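You operate a simulated robot arm through the tools that you are given. There is no shell and no other tool. Be economical: measure what you need, move in short steps, check, and stop when the job is done.

The job below is to be done with a simulated robot arm. You get a single attempt, and the scene is never put back.

JOB
Fit a black ring and the teal fitting on the grey post, clamp it and pump to about 80 kPa.
Fine: shut the vent before pumping.

The check looks at the end state, three seconds after you hand in, the way a careful person would. Anything else that was tipped, shoved, dropped, spilled or broken makes it a failure.

ROBOT AND FRAMES
A 7-joint arm with a two-finger parallel gripper, fixed in place. Base frame: the origin is at the foot of the arm, x ahead of it, y to its left, z up; the work surface is at about z = 0.86. Units: m, rad, N and s.
With the tool pointing down near the work surface it reaches from about 0.3 to 0.7 m from the base axis. Its first joint turns from -1.152 to 1.152 rad. Payload 1.57 kg.
The TCP is the grasp point between the finger pads, 0.03 m short of the fingertips. In the tool frame z runs along the fingers and y along their closing line. The gripper opens to 0.11 m. The fingers are 0.024 m wide and 0.012 m thick; the gripper's body (0.048 by 0.112 m) begins 0.078 m behind the TCP.
Orientation is that of the tool frame in the base frame, as a unit quaternion [w, x, y, z]. With the fingers straight down and closing along the base's y, the tool's x points along the base's -x, its y along +y and its z along -z.

CONTROLS
- The arm moves only by the tool jog_arm. Its argument "deltas" is one flat list of numbers, 7 for each row, row after row: the turn, a rotation vector about the base's x, y, z in units of 5 degrees (1.0 is 5 degrees), then the shift along the base's x, y, z in units of 20 mm (1.0 is 20 mm), then the opening, from 0 (shut) to 1 (fully open). In form: [wx, wy, wz, x, y, z, gripper, wx, wy, wz, x, y, z, gripper, ...]. A call has 1 to 10 rows; each row shifts and turns the commanded pose from where the row before left it. A call with a number of a shift or a turn outside -1 to 1 is refused whole. A row lasts 0.2 s, in which the tool goes at most 0.05 m and 0.15 rad; a call with a longer step from one row to the next is refused whole, and so is a gripper value outside its range. Where a pose cannot be reached the arm comes as near as it can. A force on the tool above 70 N (or 10 N above the force at the start of the call, whichever is more), or a blocked arm, ends the call early, and 0.2 s more pass. The fingers move at their own pace (about 0.108 m/s each) and stop on an object; they squeeze with about 27 N. The grip force told is the motor's: it shows also when the fingers shut on nothing. Time passes only in rows, and 0.2 s behind the last, so rows that do not move let the fingers close. It gives the time, the measured TCP pose, the force on the tool (base axes), the opening and the grip force at its end, in the units of the frame above (readings bear some noise), with the torque about the TCP (base axes, N m) and any sound that the robot's microphone picked up, and new pictures: "pictures" is both (left out), scene, wrist or none.
- Cameras (640 x 400 px; columns grow to the right, rows downward): "scene" is fixed at [0.1698, -0.3973, 1.399]; the picture's right is [0.74, -0.68, 0.00], its down [-0.41, -0.44, -0.80] and it looks along [0.54, 0.59, -0.60] (base axes); focal length 282 px, centre (320, 200). "wrist" rides on the gripper at [0.07, 0.016, -0.141] in the tool frame; the picture's right is [-0.23, 0.97, 0.00], its down [-0.85, -0.20, -0.48] and it looks along [-0.47, -0.11, 0.88] (tool axes); focal length 222 px, centre (320, 200). There is no depth. A picture from a camera that has moved, and an enlarged one, comes with that camera's place and axes in the base frame and with its lens.
- inspect(camera, box): a new picture of the part [left, top, right, bottom] of that camera's present view, enlarged. The clock stands still meanwhile.
- finish_job(): hands the job in; it is judged then, once.

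Work in short steps. Places have to be worked out from the pictures, the camera data and where the tool is seen: move nearer, look again, correct. Check each grasp and each placing, and mend what went wrong. You have 120 turns and 200 pictures in all, those below and enlarged ones among them. Open the gripper and draw the arm clear of the work before you hand the job in, unless the task says otherwise; then end with one line.

The tools are called after "Call:" as name(argument=value, ...) on one line, values as JSON. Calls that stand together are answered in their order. jog_arm: Moves the arm, as the interface text tells. Its arguments: {"type":"object","properties":{"deltas":{"type":"array","items":{"type":"number"}},"pictures":{"type":"string","enum":["both","scene","wrist","none"]}},"required":["deltas"]} The other tools are called the same way: inspect (camera, box) takes an enlarged picture of a part of a camera's view; finish_job () hands the job in.

At the start:

```text
time_s: 0.0
eef_pos: [0.3881, 0.0959, 1.207]
tcp_rot: [0.0, 0.0, 1.0, 0.0]
ft_force: [-0.2, 0.8, -0.9]
wrist_torque: [-0.01, 0.01, -0.03]
width: 0.11
grasp_force: 0.0
```

scene: 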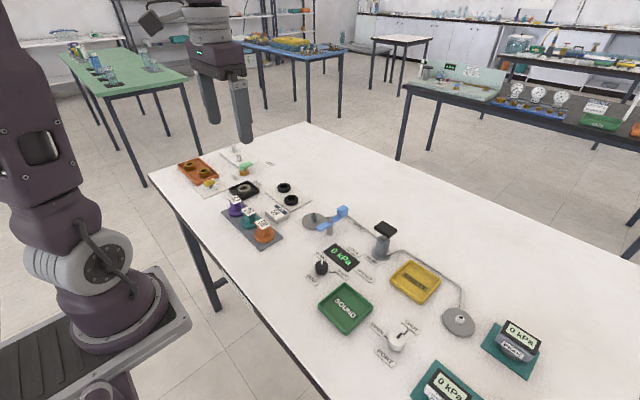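
wrist: 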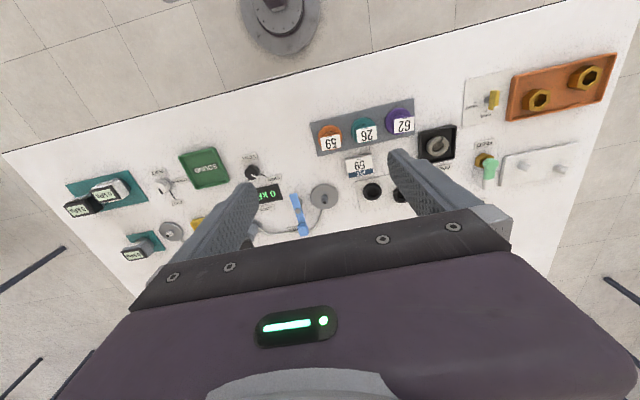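

The scene is cluttered, so I look at enlarged parts of the scene camera first.

Call:
inspect(camera="scene", box=[150, 130, 310, 230])

Call:
inspect(camera="scene", box=[210, 180, 370, 280])

Call:
inspect(camera="scene", box=[290, 200, 450, 300])

Call:
inspect(camera="scene", box=[310, 260, 550, 400])

Call:
inspect(camera="wrist", box=[300, 40, 620, 240])

Call:
inspect(camera="wrist", box=[40, 120, 360, 320])

```text
4.00 times, centred on (230, 180) of scene
camera zoom: at [0.1698, -0.3973, 1.399], right [0.74, -0.68, 0.0], down [-0.41, -0.44, -0.8], along [0.54, 0.59, -0.6], focal length 1129 px, centre (680, 280)
```

zoom: 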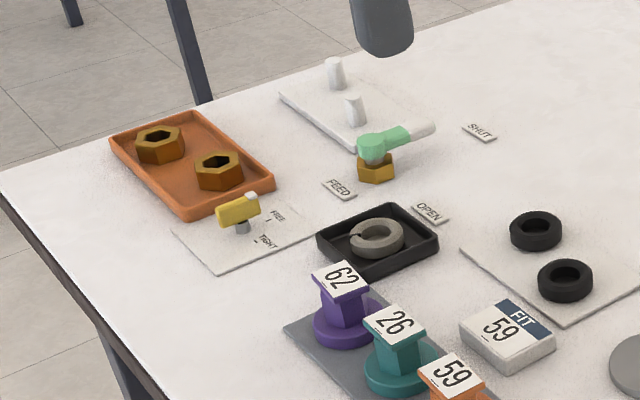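

```text
4.00 times, centred on (290, 230) of scene
camera zoom: at [0.1698, -0.3973, 1.399], right [0.74, -0.68, 0.0], down [-0.41, -0.44, -0.8], along [0.54, 0.59, -0.6], focal length 1129 px, centre (440, 80)
```

zoom: 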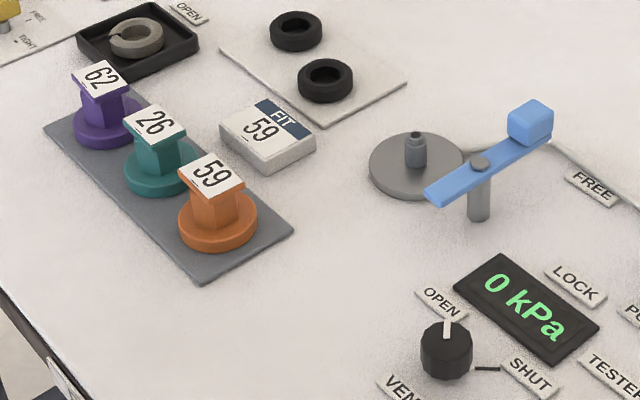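

```text
4.00 times, centred on (370, 250) of scene
camera zoom: at [0.1698, -0.3973, 1.399], right [0.74, -0.68, 0.0], down [-0.41, -0.44, -0.8], along [0.54, 0.59, -0.6], focal length 1129 px, centre (120, 0)
```

zoom: 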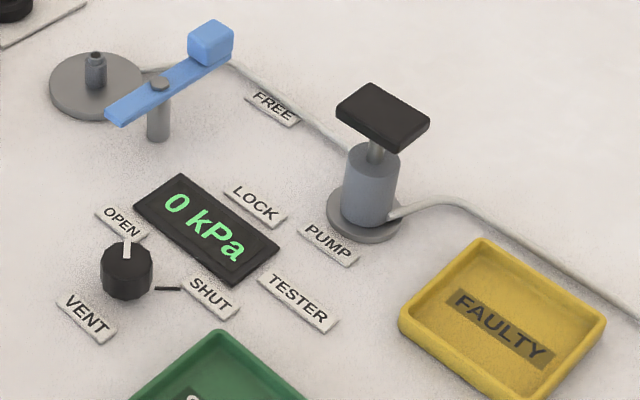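

```text
2.67 times, centred on (430, 330) of scene
camera zoom: at [0.1698, -0.3973, 1.399], right [0.74, -0.68, 0.0], down [-0.41, -0.44, -0.8], along [0.54, 0.59, -0.6], focal length 752 px, centre (27, -147)
```

zoom: 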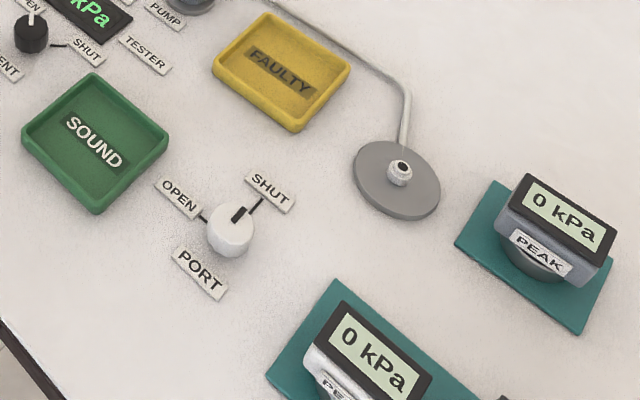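

```text
2.00 times, centred on (460, 140) of wrist
camera zoom: at [0.3177, 0.1108, 1.3486], right [0.23, 0.97, 0.0], down [0.85, -0.2, 0.48], along [0.47, -0.11, -0.88], focal length 444 px, centre (40, 320)
```

zoom: 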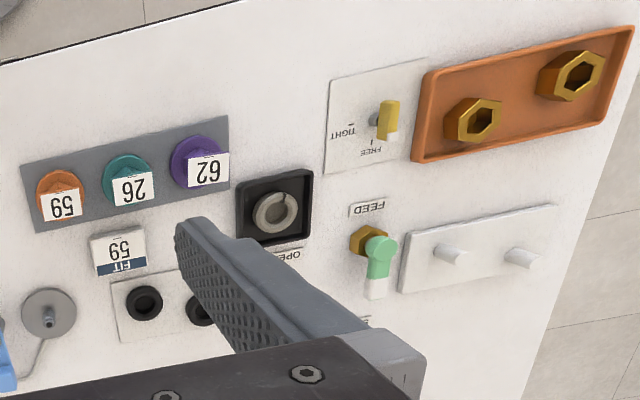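

```text
2.00 times, centred on (200, 220) of wrist
camera zoom: at [0.3177, 0.1108, 1.3486], right [0.23, 0.97, 0.0], down [0.85, -0.2, 0.48], along [0.47, -0.11, -0.88], focal length 444 px, centre (560, 160)
```

zoom: 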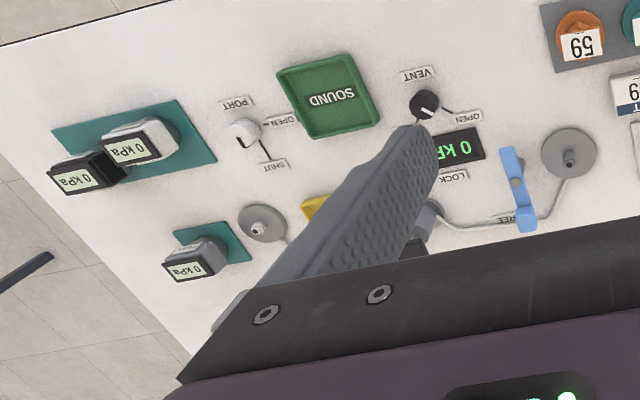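

Plan: ring, then teal fitting (26) on the grey post beside the blue lever, swing the lever to LOCK, vent to SHUT, pump. The PORT valve already looks shut. I estimate post ≈(0.57,0.063), near ring ≈(0.58,0.184) and teal ≈(0.423,0.176), and go above the ring for a better look.

Call:
jog_arm(deltas=[0, 0, 0, 0.94, 0.33, -0.83, 1, 0, 0, 0, 0.94, 0.33, -0.83, 1, 0, 0, 0, 0.94, 0.33, -0.83, 1, 0, 0, 0, 0.94, 0.33, -0.83, 1, 0, 0, 0, 0.94, 0.33, -0.83, 1, 0, 0, 0, 0.94, 0.33, -0.83, 1, 0, 0, 0, 0.94, 0.33, -0.83, 1, 0, 0, 0, 0.94, 0.33, -0.83, 1, 0, 0, 0, 0.94, 0.33, -0.83, 1, 0, 0, 0, 0, 0, 0, 1], pictures="wrist")

```text
time_s: 2.2
eef_pos: [0.5567, 0.1528, 1.0567]
tcp_rot: [0.0, 0.0, 1.0, 0.0]
ft_force: [0.7, 0.4, -0.3]
wrist_torque: [0.03, -0.02, 0.0]
width: 0.11
grasp_force: 0.2
camera wrist: at [0.4866, 0.1683, 1.198], right [0.23, 0.97, 0.0], down [0.86, -0.2, 0.48], along [0.47, -0.11, -0.88], focal length 222 px, centre (320, 200)
```

wrist: 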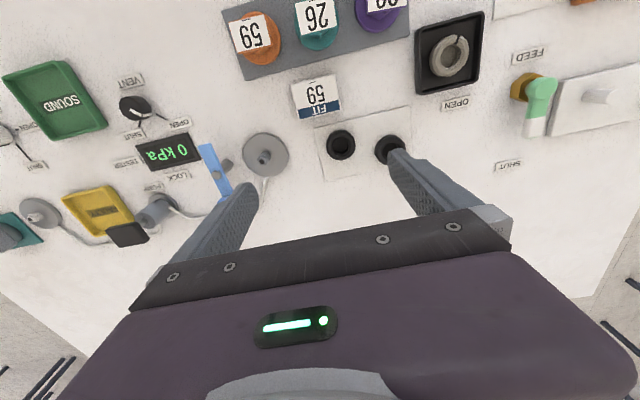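

Ring estimate from the wrist view: near ring ≈(0.579,0.179), post ≈(0.568,0.062). I turn the gripper by +70° to close across the line of rings, moving over the ring.

Call:
jog_arm(deltas=[0, 0, 1, 0.11, 0.13, 0, 1, 0, 0, 1, 0.11, 0.13, 0, 1, 0, 0, 1, 0.11, 0.13, 0, 1, 0, 0, 1, 0.11, 0.13, 0, 1, 0, 0, 1, 0.11, 0.13, 0, 1, 0, 0, 1, 0.11, 0.13, 0, 1, 0, 0, 1, 0.11, 0.13, 0, 1, 0, 0, 1, 0.11, 0.13, 0, 1, 0, 0, 1, 0.11, 0.13, 0, 1, 0, 0, 1, 0.11, 0.13, 0, 1], pictures="none")

Call:
jog_arm(deltas=[0, 0, 1, 0, 0, -0.7, 0.7, 0, 0, 1, 0, 0, -0.7, 0.7, 0, 0, 1, 0, 0, -0.7, 0.7, 0, 0, 1, 0, 0, -0.7, 0.7, 0, 0, 0, 0, 0, 0, 0.7, 0, 0, 0, 0, 0, 0, 0.7], pictures="both")

```text
time_s: 4.4
eef_pos: [0.5771, 0.1812, 1.0571]
tcp_rot: [-0.001, -0.423, 0.906, 0.001]
ft_force: [-0.1, 0.2, -0.3]
wrist_torque: [0.0, 0.02, -0.01]
width: 0.11
grasp_force: 0.2
```

```text
time_s: 5.8
eef_pos: [0.5797, 0.1823, 1.0024]
tcp_rot: [0.0, -0.574, 0.819, 0.0]
ft_force: [-0.2, 0.0, -0.4]
wrist_torque: [0.05, 0.01, 0.01]
width: 0.0771
grasp_force: 0.1
camera wrist: at [0.5399, 0.1202, 1.1433], right [-0.84, 0.55, 0.0], down [0.48, 0.74, 0.48], along [0.26, 0.4, -0.88], focal length 222 px, centre (320, 200)
```

scene: 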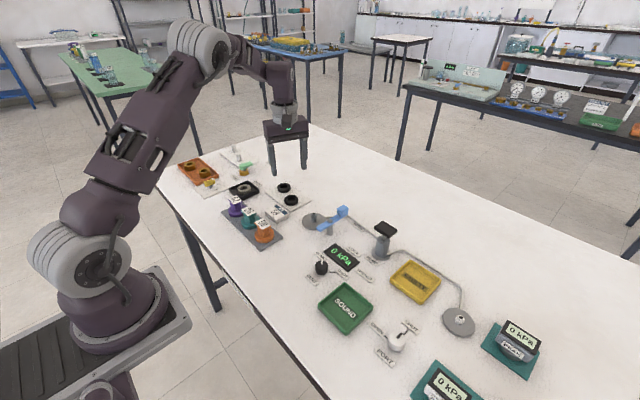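
wrist: 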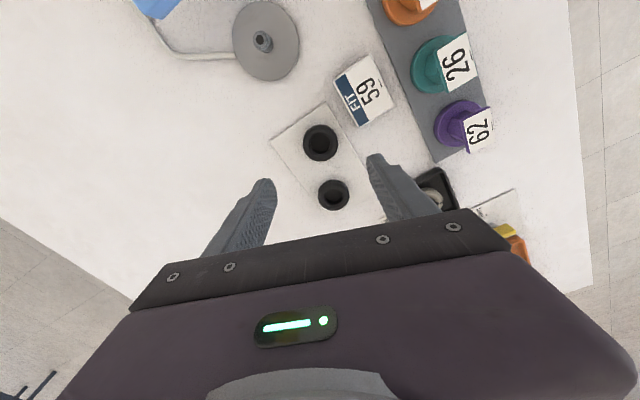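

Near ring now computes to (0.578,0.177). I shift slightly, narrow the opening and descend partway for a check.

Call:
jog_arm(deltas=[0, 0, 0, -0.09, -0.28, -0.9, 0.58, 0, 0, 0, 0, 0, -0.9, 0.58, 0, 0, 0, 0, 0, -0.9, 0.58, 0, 0, 0, 0, 0, -0.9, 0.58, 0, 0, 0, 0, 0, 0, 0.58], pictures="both")

```text
time_s: 7.0
eef_pos: [0.5771, 0.1755, 0.9304]
tcp_rot: [-0.001, -0.573, 0.819, -0.001]
ft_force: [0.0, 0.3, -0.4]
wrist_torque: [0.01, -0.01, 0.01]
width: 0.0638
grasp_force: 0.1
camera wrist: at [0.5375, 0.1137, 1.0718], right [-0.84, 0.55, 0.0], down [0.48, 0.74, 0.48], along [0.26, 0.4, -0.88], focal length 222 px, centre (320, 200)
```

scene: 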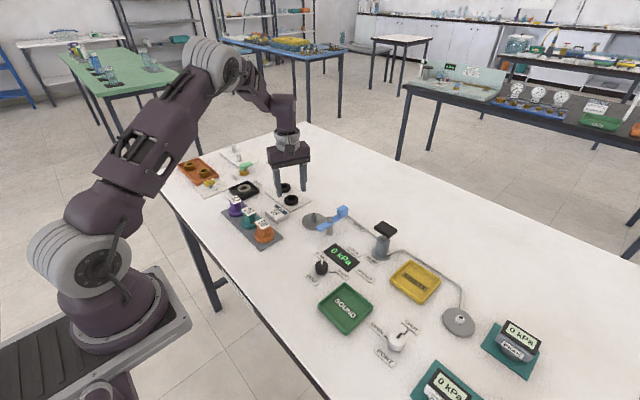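
wrist: 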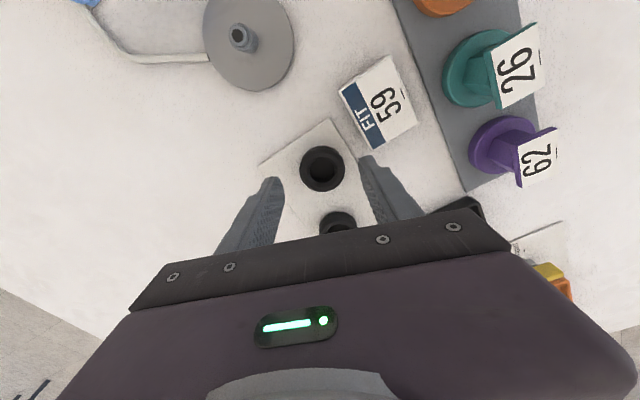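

Ring is centred under the TCP. Descend to z≈0.896 and close.

Call:
jog_arm(deltas=[0, 0, 0, 0, 0.05, -0.86, 0.58, 0, 0, 0, 0, 0, -0.86, 0.58, 0, 0, 0, 0, 0, 0, 0.58, 0, 0, 0, 0, 0, 0, 0.2, 0, 0, 0, 0, 0, 0, 0.2, 0, 0, 0, 0, 0, 0, 0.2], pictures="wrist")

```text
time_s: 8.4
eef_pos: [0.5766, 0.1765, 0.8941]
tcp_rot: [0.0, -0.573, 0.819, 0.0]
ft_force: [-0.2, 0.3, 1.1]
wrist_torque: [0.04, -0.01, 0.01]
width: 0.043
grasp_force: 27.2
camera wrist: at [0.5365, 0.1153, 1.0368], right [-0.84, 0.55, 0.0], down [0.48, 0.74, 0.48], along [0.26, 0.4, -0.88], focal length 222 px, centre (320, 200)
```

wrist: 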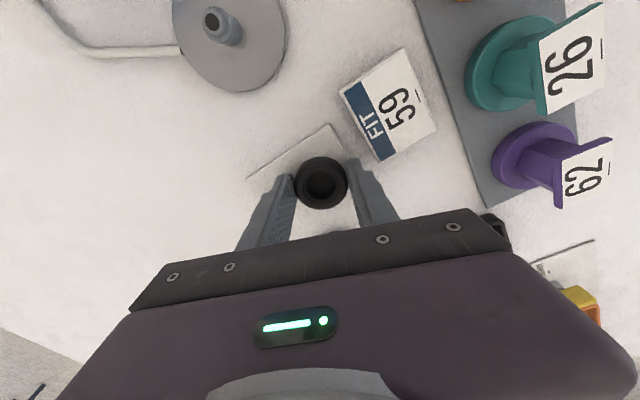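

Ring held (width 0.043). Lift and move towards the post, stopping a bit above to measure it.

Call:
jog_arm(deltas=[0, 0, 0, 0, 0, 0.5, 0.2, 0, 0, 0, 0, 0, 1, 0.2, 0, 0, 0, 0, 0, 1, 0.2, 0, 0, 1, 0, 0, 1, 0.2, 0, 0, 1, 0, -0.6, 0, 0.2, 0, 0, 1, 0, -1, 0, 0.2, 0, 0, 1, 0, -1, 0, 0.2, 0, 0, 0, 0, 0, 0, 0.2], pictures="wrist")

```text
time_s: 10.2
eef_pos: [0.5783, 0.1233, 0.9637]
tcp_rot: [0.0, 0.708, -0.706, 0.001]
ft_force: [0.4, 0.2, 0.0]
wrist_torque: [-0.01, 0.01, -0.02]
width: 0.043
grasp_force: 27.2
camera wrist: at [0.5603, 0.0529, 1.1056], right [-0.97, 0.23, 0.0], down [0.2, 0.86, 0.48], along [0.11, 0.47, -0.88], focal length 222 px, centre (320, 200)
```

wrist: 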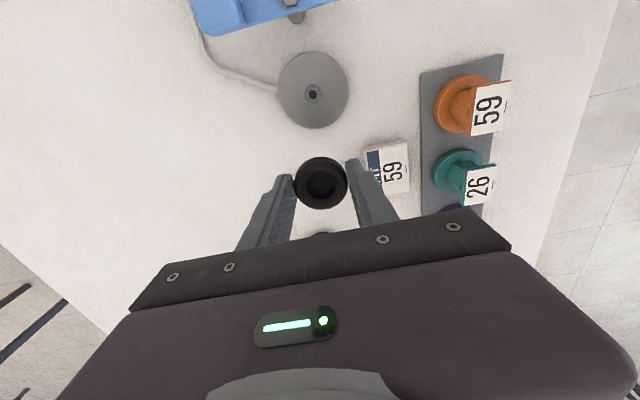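

Post computes to (0.569,0.0615). I move over it at the same height (ring bottom ≈0.93) and look again.

Call:
jog_arm(deltas=[0, 0, 0, -0.12, -1, 0, 0.2, 0, 0, 0, -0.12, -1, 0, 0.2, 0, 0, 0, -0.11, -1, 0, 0.2, 0, 0, 0, 0, -0.08, 0, 0.2, 0, 0, 0, 0, 0, -0.5, 0.2, 0, 0, 0, 0, 0, 0, 0.2], pictures="both")

Call:
inspect(camera="wrist", box=[240, 110, 400, 210])

Call:
inspect(camera="scene", box=[270, 165, 370, 265])

```text
time_s: 11.6
eef_pos: [0.5703, 0.0631, 0.9559]
tcp_rot: [0.001, -0.707, 0.708, 0.001]
ft_force: [-0.2, 0.1, 0.2]
wrist_torque: [0.0, -0.03, 0.01]
width: 0.0425
grasp_force: 26.6
camera wrist: at [0.5537, -0.0085, 1.0968], right [-0.97, 0.23, 0.0], down [0.2, 0.85, 0.48], along [0.11, 0.47, -0.88], focal length 222 px, centre (320, 200)
```

scene: 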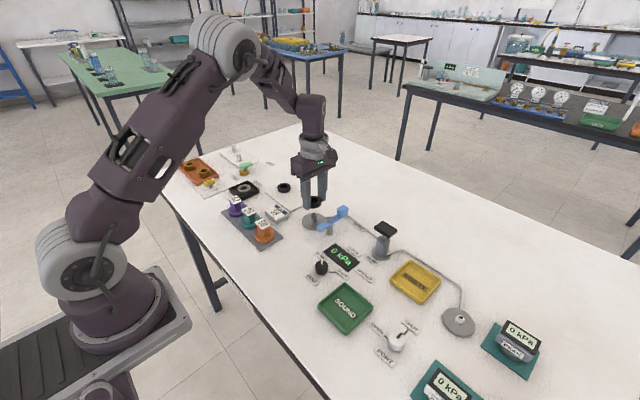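
wrist: 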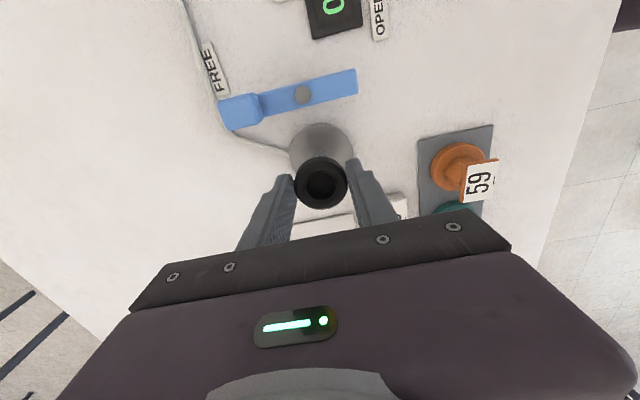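

```text
4.00 times, centred on (320, 160) of wrist
camera zoom: at [0.5537, -0.0085, 1.0968], right [-0.97, 0.23, 0.0], down [0.2, 0.85, 0.48], along [0.11, 0.47, -0.88], focal length 888 px, centre (320, 360)
```

zoom: 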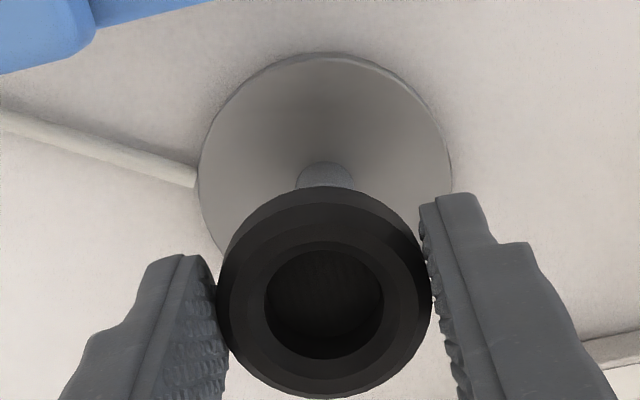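

```text
4.00 times, centred on (320, 215) of scene
camera zoom: at [0.1698, -0.3973, 1.399], right [0.74, -0.68, 0.0], down [-0.41, -0.44, -0.8], along [0.54, 0.59, -0.6], focal length 1129 px, centre (320, 140)
```

zoom: 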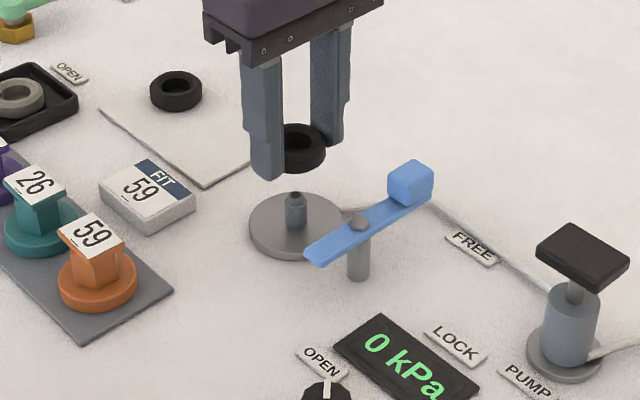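

Ring and post nearly align (residual ≈ −1 mm x, −2 mm y). I correct and lower the ring onto the post.

Call:
jog_arm(deltas=[0, 0, 0, -0.06, -0.1, 0, 0.2, 0, 0, 0, 0, 0, -0.9, 0.2, 0, 0, 0, 0, 0, -0.9, 0.2, 0, 0, 0, 0, 0, -0.7, 0.2, 0, 0, 0, 0, 0, 0, 0.2], pictures="wrist")

Call:
inspect(camera="wrist", box=[240, 110, 400, 210])

Call:
inspect(camera="scene", box=[270, 180, 350, 260])

```text
time_s: 12.8
eef_pos: [0.5692, 0.0594, 0.9051]
tcp_rot: [0.0, 0.707, -0.707, 0.0]
ft_force: [0.2, -0.2, 0.2]
wrist_torque: [-0.01, 0.02, 0.03]
width: 0.0425
grasp_force: 26.7
camera wrist: at [0.552, -0.0108, 1.047], right [-0.97, 0.23, 0.0], down [0.2, 0.86, 0.48], along [0.11, 0.47, -0.88], focal length 222 px, centre (320, 200)
```

wrist: 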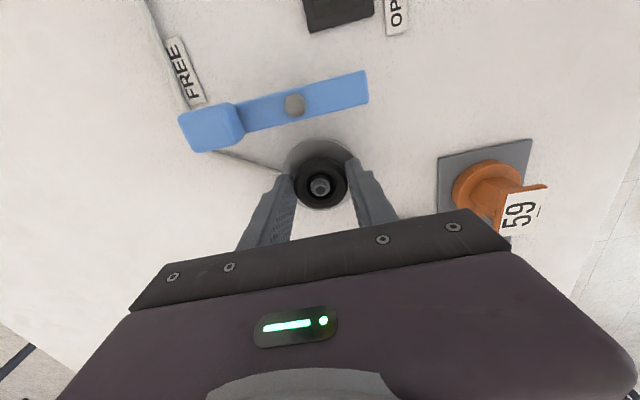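

```text
4.00 times, centred on (320, 160) of wrist
camera zoom: at [0.552, -0.0108, 1.047], right [-0.97, 0.23, 0.0], down [0.2, 0.86, 0.48], along [0.11, 0.47, -0.88], focal length 888 px, centre (320, 360)
```

zoom: 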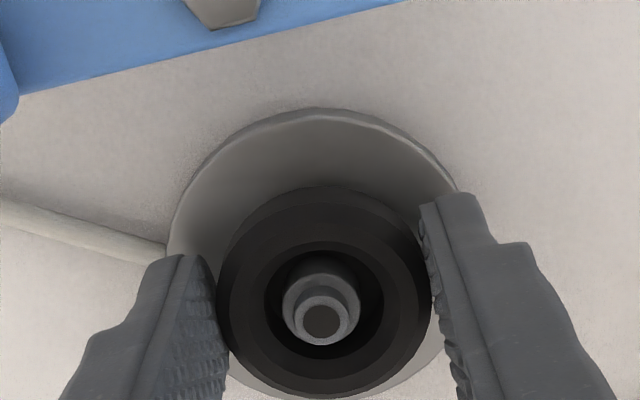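

```text
5.00 times, centred on (310, 220) of scene
camera zoom: at [0.1698, -0.3973, 1.399], right [0.74, -0.68, 0.0], down [-0.41, -0.44, -0.8], along [0.54, 0.59, -0.6], focal length 1411 px, centre (370, 100)
```

zoom: 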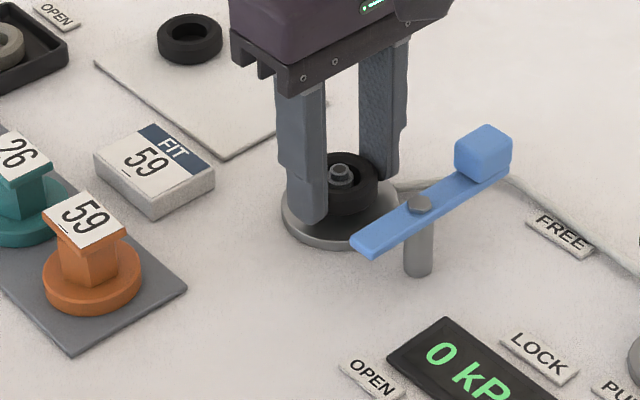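

The post is inside the ring hole. I lower gently in 2–3 mm steps to contact.

Call:
jog_arm(deltas=[0, 0, 0, 0, 0, -0.15, 0.2, 0, 0, 0, 0, 0, -0.1, 0.2, 0, 0, 0, 0, 0, 0, 0.2], pictures="none")

```text
time_s: 13.6
eef_pos: [0.5704, 0.0604, 0.9021]
tcp_rot: [0.0, 0.707, -0.707, 0.0]
ft_force: [-0.3, -0.1, 0.1]
wrist_torque: [-0.02, 0.02, -0.03]
width: 0.0421
grasp_force: 27.3
```

Call:
jog_arm(deltas=[0, 0, 0, 0, 0, -0.1, 0.2, 0, 0, 0, 0, 0, 0, 0.2], pictures="none")

Call:
inspect(camera="scene", box=[290, 190, 340, 240])

```text
time_s: 14.2
eef_pos: [0.57, 0.0599, 0.8987]
tcp_rot: [-0.001, 0.707, -0.707, 0.001]
ft_force: [-1.3, 0.0, 9.9]
wrist_torque: [0.07, 0.27, -0.08]
width: 0.0424
grasp_force: 26.8
```

```text
8.00 times, centred on (315, 215) of scene
camera zoom: at [0.1696, -0.3973, 1.399], right [0.74, -0.68, 0.0], down [-0.41, -0.44, -0.8], along [0.54, 0.59, -0.6], focal length 2257 px, centre (360, 80)
```

zoom: 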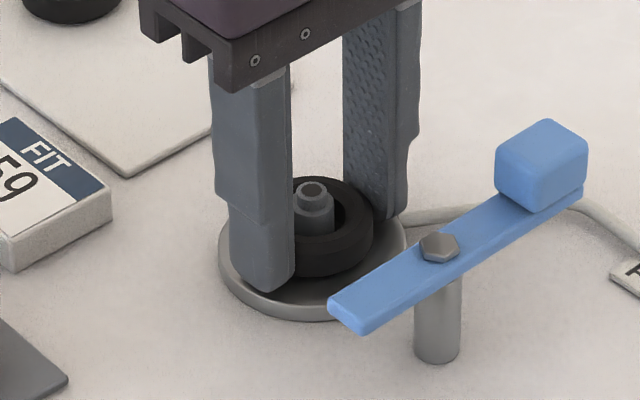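

Contact at z=0.899: ring is on the plate. Open and lift, then look.

Call:
jog_arm(deltas=[0, 0, 0, 0, 0, 0.05, 0.2, 0, 0, 0, 0, 0, 0, 0.55, 0, 0, 0, 0, 0, 0, 0.55, 0, 0, 0, 0, 0, 0.5, 0.55, 0, 0, 0, 0, 0, 1, 0.55, 0, 0, 0, 0, 0, 1, 0.55, 0, 0, 0, 0, 0, 1, 0.55, 0, 0, 0, 0, 0.5, 1, 0.55, 0, 0, 0, 0, 0.5, 0.5, 0.55, 0, 0, 0, 0, 0, 0, 0.55], pictures="wrist")

Call:
inspect(camera="wrist", box=[240, 80, 400, 180])

Call:
inspect(camera="scene", box=[290, 190, 340, 240])

```text
time_s: 16.4
eef_pos: [0.5705, 0.0816, 1.0005]
tcp_rot: [0.0, -0.707, 0.707, 0.0]
ft_force: [0.6, 0.0, 0.5]
wrist_torque: [-0.01, -0.05, -0.04]
width: 0.0608
grasp_force: 0.1
camera wrist: at [0.5526, 0.0099, 1.1411], right [-0.97, 0.23, 0.0], down [0.2, 0.85, 0.48], along [0.11, 0.47, -0.88], focal length 222 px, centre (320, 200)
```

wrist: 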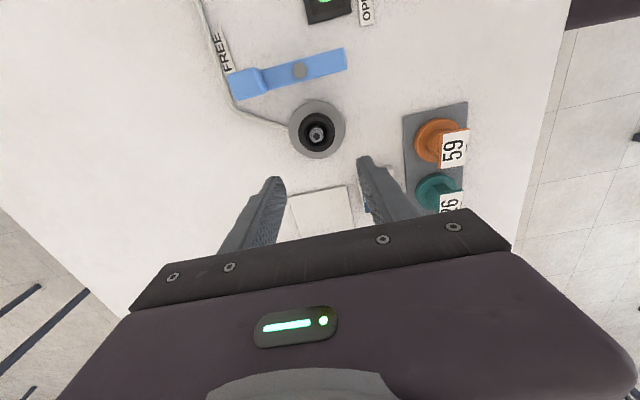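

```text
4.00 times, centred on (320, 130) of wrist
camera zoom: at [0.5526, 0.0099, 1.1411], right [-0.97, 0.23, 0.0], down [0.2, 0.85, 0.48], along [0.11, 0.47, -0.88], focal length 888 px, centre (320, 480)
```

zoom: 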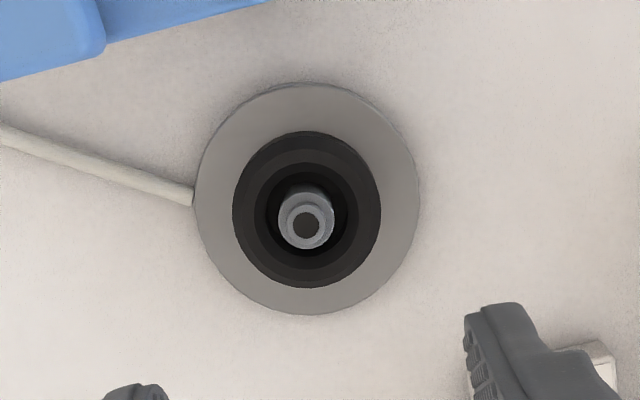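

```text
8.00 times, centred on (315, 215) of scene
camera zoom: at [0.1698, -0.3973, 1.399], right [0.74, -0.68, 0.0], down [-0.41, -0.44, -0.8], along [0.54, 0.59, -0.6], focal length 2257 px, centre (360, 80)
```

zoom: 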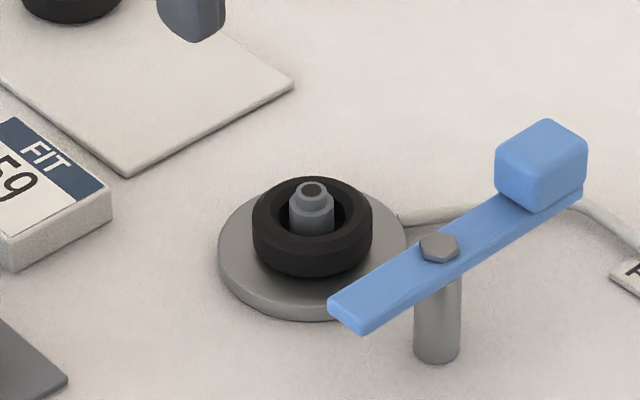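

Ring sits flat over the post. Now go above the teal fitting (≈(0.423,0.176)), same orientation, closing along x.

Call:
jog_arm(deltas=[0, 0, 0, -0.92, 0.55, 0, 0.6, 0, 0, 0, -0.92, 0.55, 0, 0.6, 0, 0, 0, -0.92, 0.55, 0, 0.6, 0, 0, 0, -0.92, 0.55, 0, 0.6, 0, 0, 0, -0.92, 0.55, 0, 0.6, 0, 0, 0, -0.92, 0.55, 0, 0.6, 0, 0, 0, -0.92, 0.55, 0, 0.6, 0, 0, 0, -0.92, 0.55, 0, 0.6, 0, 0, 0, 0, 0, 0, 0.6], pictures="wrist")

Call:
inspect(camera="wrist", box=[240, 80, 400, 180])

Call:
inspect(camera="scene", box=[200, 170, 300, 270])

```text
time_s: 18.4
eef_pos: [0.4241, 0.1695, 0.9991]
tcp_rot: [0.0, 0.707, -0.707, 0.0]
ft_force: [0.3, -0.5, 0.5]
wrist_torque: [0.0, -0.01, 0.0]
width: 0.0661
grasp_force: 0.0
camera wrist: at [0.4058, 0.0969, 1.1408], right [-0.97, 0.23, 0.0], down [0.2, 0.85, 0.48], along [0.11, 0.47, -0.88], focal length 222 px, centre (320, 200)
```

wrist: 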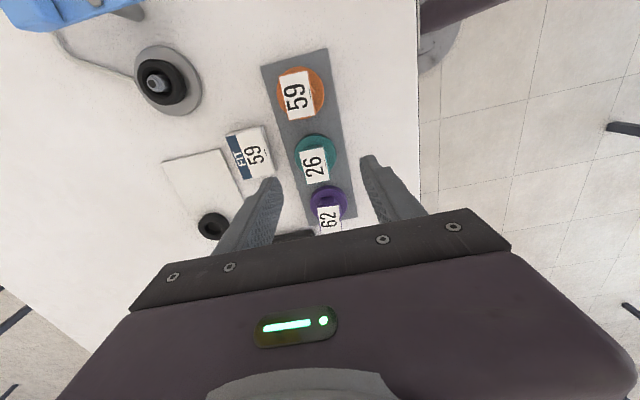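

```text
4.00 times, centred on (320, 130) of wrist
camera zoom: at [0.4058, 0.0969, 1.1408], right [-0.97, 0.23, 0.0], down [0.2, 0.85, 0.48], along [0.11, 0.47, -0.88], focal length 888 px, centre (320, 480)
```

zoom: 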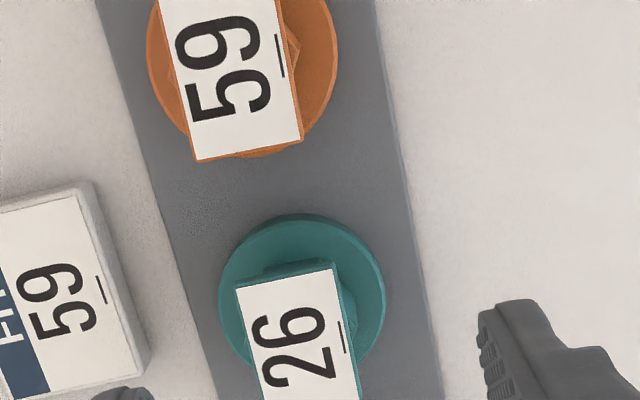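

```text
4.00 times, centred on (250, 220) of scene
camera zoom: at [0.1698, -0.3973, 1.399], right [0.74, -0.68, 0.0], down [-0.41, -0.44, -0.8], along [0.54, 0.59, -0.6], focal length 1129 px, centre (600, 120)
```

zoom: 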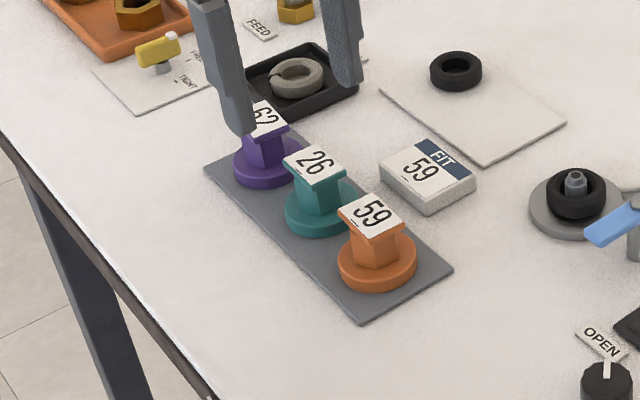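

Teal flange centre ≈(0.430,0.1755), tag aligned with the axes; the FIT card is at x≥0.48. I narrow the opening to ~0.05, shift and lower to z≈0.95 for a check.

Call:
jog_arm(deltas=[0, 0, 0, 0.3, 0.3, -0.8, 0.46, 0, 0, 0, 0, 0, -0.8, 0.46, 0, 0, 0, 0, 0, -0.8, 0.46, 0, 0, 0, 0, 0, 0, 0.46], pictures="wrist")

Call:
inspect(camera="wrist", box=[240, 110, 400, 210])

Call:
inspect(camera="scene", box=[210, 170, 290, 250])

```text
time_s: 19.4
eef_pos: [0.4288, 0.1761, 0.9513]
tcp_rot: [0.0, 0.707, -0.707, -0.001]
ft_force: [1.0, -0.2, 0.4]
wrist_torque: [-0.01, -0.01, -0.01]
width: 0.0505
grasp_force: 0.1
camera wrist: at [0.4117, 0.1045, 1.0928], right [-0.97, 0.23, 0.0], down [0.2, 0.85, 0.48], along [0.11, 0.47, -0.88], focal length 222 px, centre (320, 200)
```

wrist: 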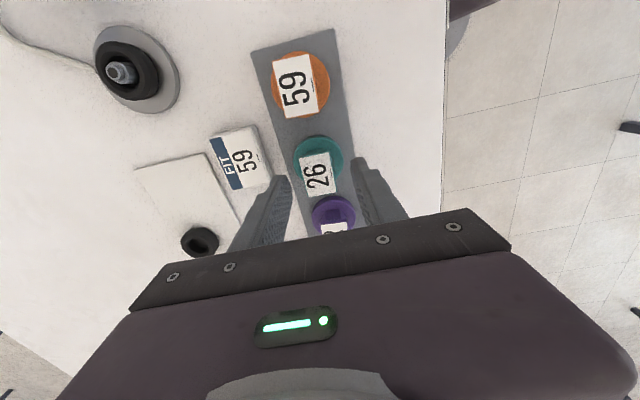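

```text
4.00 times, centred on (320, 160) of wrist
camera zoom: at [0.4117, 0.1045, 1.0928], right [-0.97, 0.23, 0.0], down [0.2, 0.85, 0.48], along [0.11, 0.47, -0.88], focal length 888 px, centre (320, 360)
```

zoom: 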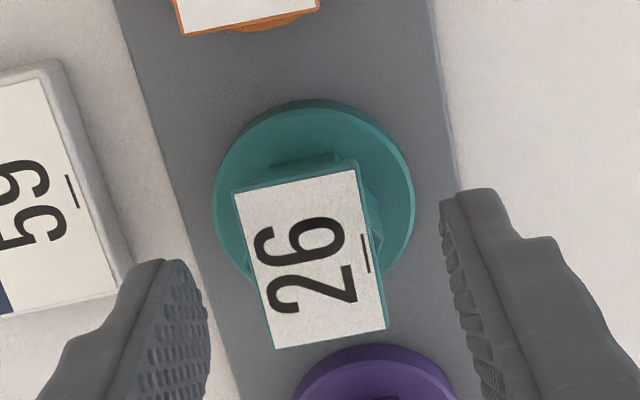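

```text
5.00 times, centred on (250, 210) of scene
camera zoom: at [0.1698, -0.3973, 1.399], right [0.74, -0.68, 0.0], down [-0.41, -0.44, -0.8], along [0.54, 0.59, -0.6], focal length 1411 px, centre (670, 150)
```

zoom: 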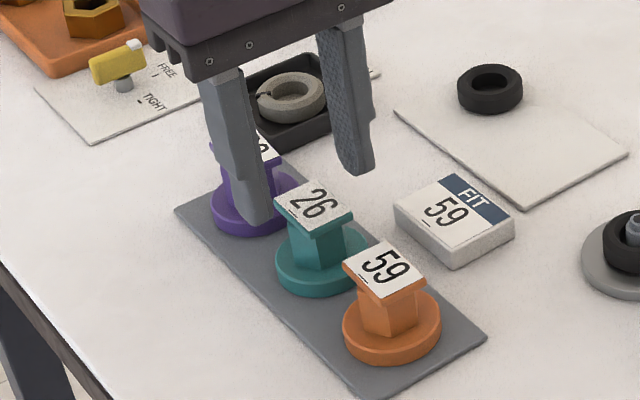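

The column looks hexagonal; I need its facing before choosing the closing line.

Call:
inspect(camera="wrist", box=[290, 130, 350, 180])

Call:
inspect(camera="scene", box=[230, 200, 285, 245])

```text
8.00 times, centred on (320, 155) of wrist
camera zoom: at [0.4117, 0.1045, 1.0928], right [-0.97, 0.23, 0.0], down [0.2, 0.85, 0.48], along [0.11, 0.47, -0.88], focal length 1777 px, centre (320, 560)
```

zoom: 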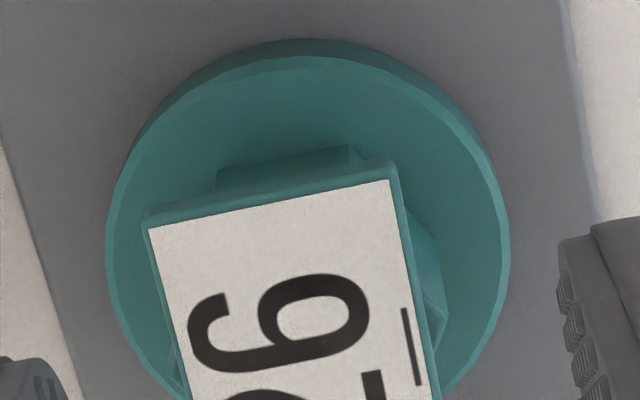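

```text
8.89 times, centred on (258, 222) of scene
camera zoom: at [0.1698, -0.3973, 1.399], right [0.74, -0.68, 0.0], down [-0.41, -0.44, -0.8], along [0.54, 0.59, -0.6], focal length 2508 px, centre (876, 0)
```

zoom: 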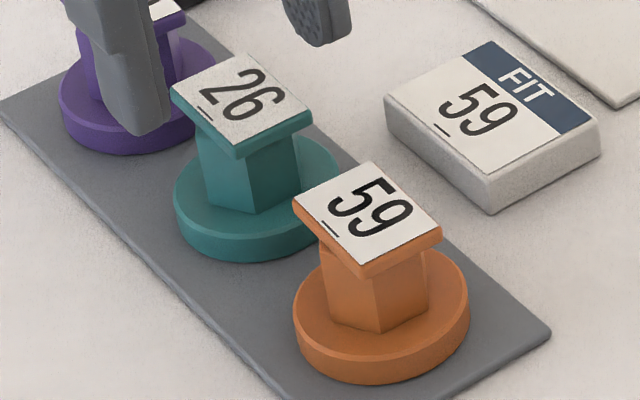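

Hex vertices point along ±x and stick out just past the tag, so gripping along x works. Centre is confirmed at (0.430,0.1755); descend to z≈0.910 and close.

Call:
jog_arm(deltas=[0, 0, 0, 0.05, 0, -0.7, 0.46, 0, 0, 0, 0, 0, -0.7, 0.46, 0, 0, 0, 0, 0, -0.65, 0.46, 0, 0, 0, 0, 0, 0, 0.46, 0, 0, 0, 0, 0, 0, 0.15, 0, 0, 0, 0, 0, 0, 0.15, 0, 0, 0, 0, 0, 0, 0.15], pictures="wrist")

Call:
inspect(camera="scene", box=[210, 170, 290, 250])

```text
time_s: 21.0
eef_pos: [0.4307, 0.1749, 0.9125]
tcp_rot: [0.0, -0.707, 0.707, 0.0]
ft_force: [-0.3, 0.2, -0.3]
wrist_torque: [0.02, -0.01, -0.01]
width: 0.0277
grasp_force: 27.5
camera wrist: at [0.4136, 0.1047, 1.0522], right [-0.97, 0.23, 0.0], down [0.2, 0.85, 0.48], along [0.11, 0.47, -0.88], focal length 222 px, centre (320, 200)
```

wrist: 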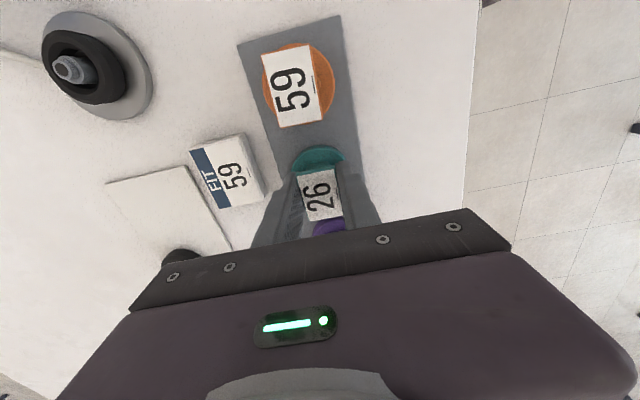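

```text
5.00 times, centred on (250, 210) of scene
camera zoom: at [0.1698, -0.3973, 1.399], right [0.74, -0.68, 0.0], down [-0.41, -0.44, -0.8], along [0.54, 0.59, -0.6], focal length 1411 px, centre (670, 150)
```

zoom: 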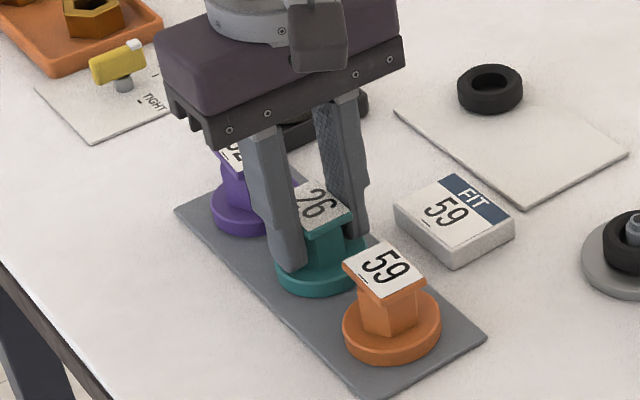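

Held at 0.0277. Lift 0.08 m and check it comes along.

Call:
jog_arm(deltas=[0, 0, 0, 0, 0, 0.5, 0.15, 0, 0, 0, 0, 0, 1, 0.15, 0, 0, 0, 0, 0, 1, 0.15, 0, 0, 0, 0, 0, 1, 0.15, 0, 0, 0, 0, 0, 0.5, 0.15, 0, 0, 0, 0, 0, 0, 0.15], pictures="both")

Call:
inspect(camera="scene", box=[210, 140, 310, 240])

```text
time_s: 22.4
eef_pos: [0.4288, 0.1767, 0.9914]
tcp_rot: [0.0, -0.707, 0.707, 0.0]
ft_force: [-0.7, -0.3, -0.5]
wrist_torque: [0.0, -0.03, -0.01]
width: 0.0278
grasp_force: 27.1
camera wrist: at [0.4128, 0.1045, 1.1322], right [-0.97, 0.23, 0.0], down [0.2, 0.86, 0.48], along [0.11, 0.47, -0.88], focal length 222 px, centre (320, 200)
```

scene: 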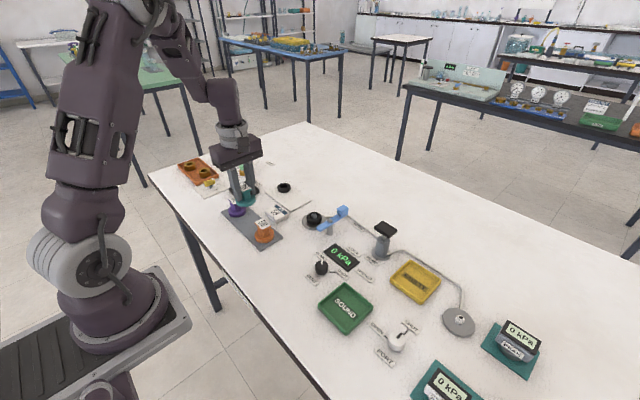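
wrist: 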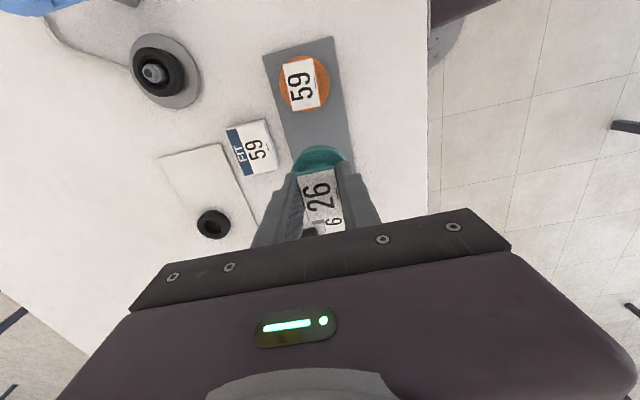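

```text
4.00 times, centred on (260, 190) of scene
camera zoom: at [0.1698, -0.3973, 1.399], right [0.74, -0.68, 0.0], down [-0.41, -0.44, -0.8], along [0.54, 0.59, -0.6], focal length 1129 px, centre (560, 240)
```

zoom: 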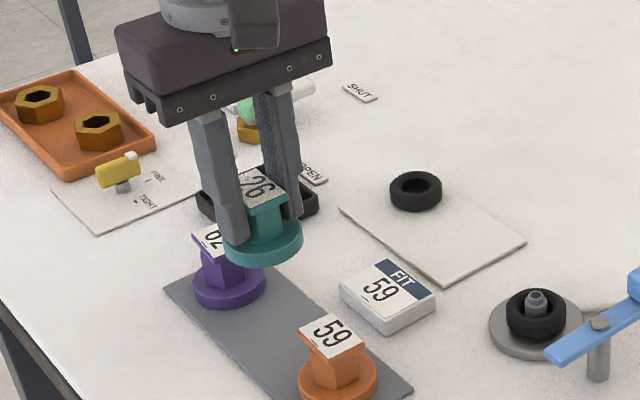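

Fitting is securely held. Best post estimate ≈(0.569,0.0625). I carry the fitting there and stop with its bottom just above the post.

Call:
jog_arm(deltas=[0, 0, 0, 0.874, -0.703, 0, 0.15, 0, 0, 0, 0.874, -0.703, 0, 0.15, 0, 0, 0, 0.874, -0.703, 0, 0.15, 0, 0, 0, 0.874, -0.703, 0, 0.15, 0, 0, 0, 0.874, -0.703, 0, 0.15, 0, 0, 0, 0.874, -0.703, 0, 0.15, 0, 0, 0, 0.874, -0.703, 0, 0.15, 0, 0, 0, 0.874, -0.703, 0, 0.15, 0, 0, 0, 0, 0, -0.8, 0.15, 0, 0, 0, 0, 0, 0, 0.15], pictures="wrist")

Call:
inspect(camera="scene", box=[280, 170, 350, 240])

Call:
inspect(camera="wrist", box=[240, 110, 400, 210])

```text
time_s: 24.6
eef_pos: [0.5686, 0.0627, 0.9753]
tcp_rot: [0.0, 0.707, -0.707, 0.0]
ft_force: [-0.3, 0.9, 0.3]
wrist_torque: [0.01, -0.01, 0.01]
width: 0.028
grasp_force: 27.0
camera wrist: at [0.5517, -0.0085, 1.1168], right [-0.97, 0.23, 0.0], down [0.2, 0.85, 0.48], along [0.11, 0.47, -0.88], focal length 222 px, centre (320, 200)
```

wrist: 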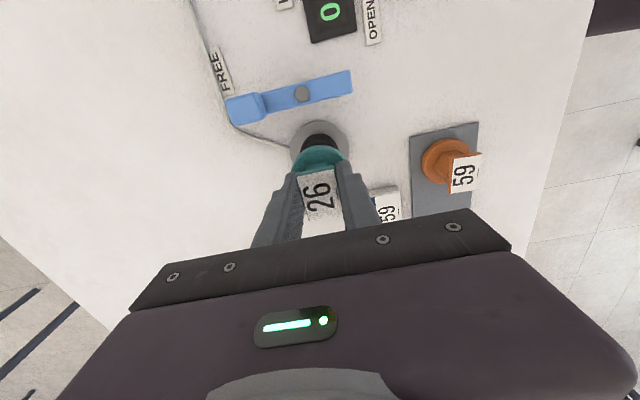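

```text
5.71 times, centred on (315, 205) of scene
camera zoom: at [0.1698, -0.3973, 1.399], right [0.74, -0.68, 0.0], down [-0.41, -0.44, -0.8], along [0.54, 0.59, -0.6], focal length 1612 px, centre (349, 171)
```

zoom: 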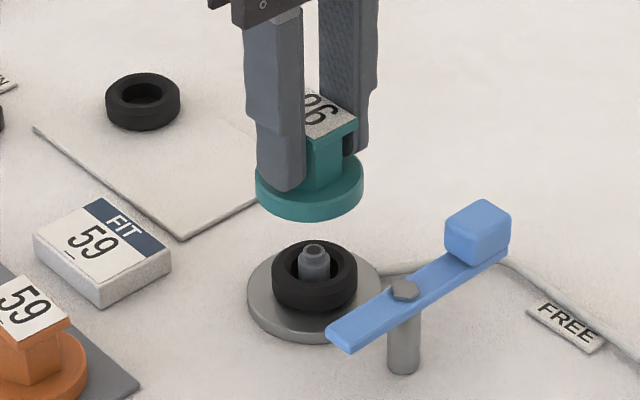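

```text
4.00 times, centred on (320, 160) of wrist
camera zoom: at [0.5517, -0.0085, 1.1168], right [-0.97, 0.23, 0.0], down [0.2, 0.85, 0.48], along [0.11, 0.47, -0.88], focal length 888 px, centre (320, 360)
```

zoom: 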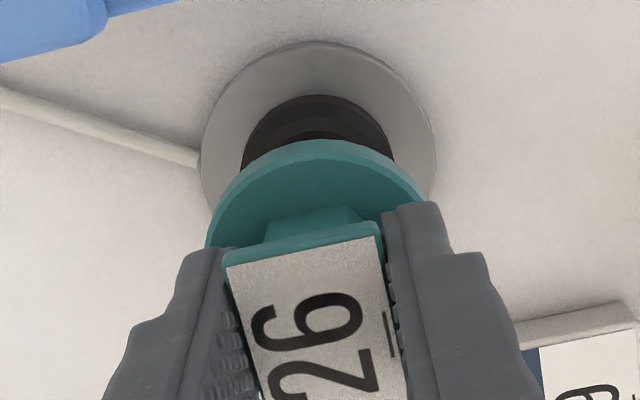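

Scene view agrees to ~1 mm. Lower gently with a tiny correction; a force stop would show misalignment.

Call:
jog_arm(deltas=[0, 0, 0, 0.03, -0.03, -0.5, 0.15, 0, 0, 0, 0, 0, -0.5, 0.15, 0, 0, 0, 0, 0, -0.4, 0.15, 0, 0, 0, 0, 0, -0.3, 0.15, 0, 0, 0, 0, 0, 0, 0.15], pictures="none")

Call:
inspect(camera="scene", box=[280, 170, 350, 240])

```text
time_s: 25.8
eef_pos: [0.5693, 0.0612, 0.9394]
tcp_rot: [0.001, -0.707, 0.707, -0.001]
ft_force: [-0.9, 0.4, -0.9]
wrist_torque: [0.03, 0.0, -0.01]
width: 0.0276
grasp_force: 27.2
```

```text
5.71 times, centred on (315, 205) of scene
camera zoom: at [0.1698, -0.3973, 1.399], right [0.74, -0.68, 0.0], down [-0.41, -0.44, -0.8], along [0.54, 0.59, -0.6], focal length 1612 px, centre (349, 171)
```

zoom: 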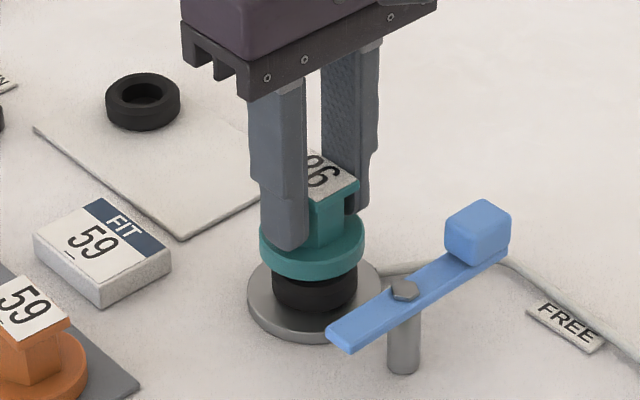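

Aligned and no force yet. Continue down in small steps.

Call:
jog_arm(deltas=[0, 0, 0, 0, 0, -0.2, 0.15, 0, 0, 0, 0, 0, -0.2, 0.15, 0, 0, 0, 0, 0, -0.15, 0.15, 0, 0, 0, 0, 0, 0, 0.15], pictures="none")

Call:
inspect(camera="scene", box=[280, 170, 350, 240])

```text
time_s: 26.8
eef_pos: [0.5703, 0.0622, 0.9313]
tcp_rot: [0.0, -0.707, 0.708, -0.001]
ft_force: [-2.7, 0.9, 17.2]
wrist_torque: [0.13, 0.2, -0.01]
width: 0.0277
grasp_force: 26.9
```

```text
5.71 times, centred on (315, 205) of scene
camera zoom: at [0.1694, -0.3973, 1.3991], right [0.74, -0.68, 0.0], down [-0.41, -0.44, -0.8], along [0.54, 0.59, -0.6], focal length 1612 px, centre (349, 171)
```

zoom: 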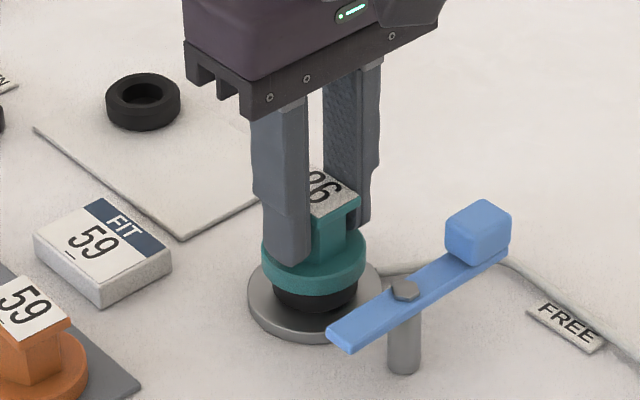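

Contact at z≈0.931; I must tell whether it is seated on the ring or caught on the post, so I zoom.

Call:
inspect(camera="scene", box=[295, 195, 335, 235])

Call:
inspect(camera="wrist", box=[270, 110, 370, 180])

```text
10.00 times, centred on (315, 215) of scene
camera zoom: at [0.1694, -0.3973, 1.3991], right [0.74, -0.68, 0.0], down [-0.41, -0.44, -0.8], along [0.54, 0.59, -0.6], focal length 2822 px, centre (370, 50)
```

zoom: 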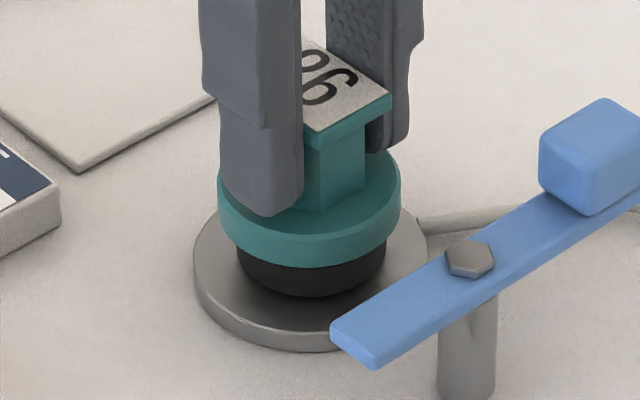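

```text
5.71 times, centred on (320, 145) of wrist
camera zoom: at [0.5525, -0.0092, 1.0714], right [-0.97, 0.23, 0.0], down [0.2, 0.85, 0.48], along [0.11, 0.47, -0.88], focal length 1269 px, centre (320, 514)
```

zoom: 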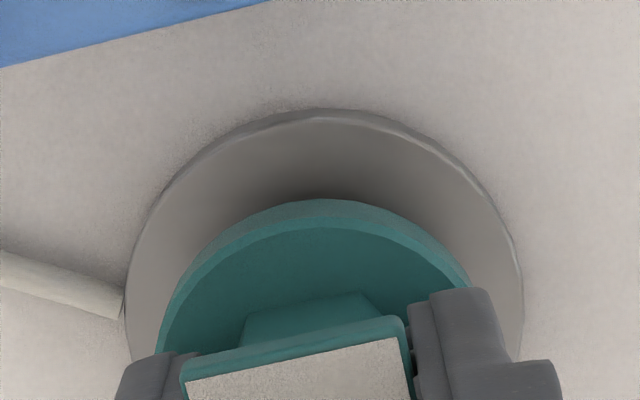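

The wrist view shows the fitting ≈1.2 mm too far in +x relative to the plate, and the torque agrees; it seems caught about 6 mm high. I raise 4 mm, shift −1.2 mm in x, and lower again.

Call:
jog_arm(deltas=[0, 0, 0, 0, 0, 0.25, 0.15, 0, 0, 0, -0.06, 0, 0, 0.15, 0, 0, 0, 0, 0, -0.15, 0.15, 0, 0, 0, 0, 0, -0.15, 0.15, 0, 0, 0, 0, 0, 0, 0.15], pictures="none")

```text
time_s: 28.0
eef_pos: [0.5688, 0.0612, 0.9301]
tcp_rot: [0.0, -0.707, 0.707, 0.0]
ft_force: [-7.7, 0.0, 25.5]
wrist_torque: [0.05, 0.22, -0.01]
width: 0.0279
grasp_force: 27.2
```

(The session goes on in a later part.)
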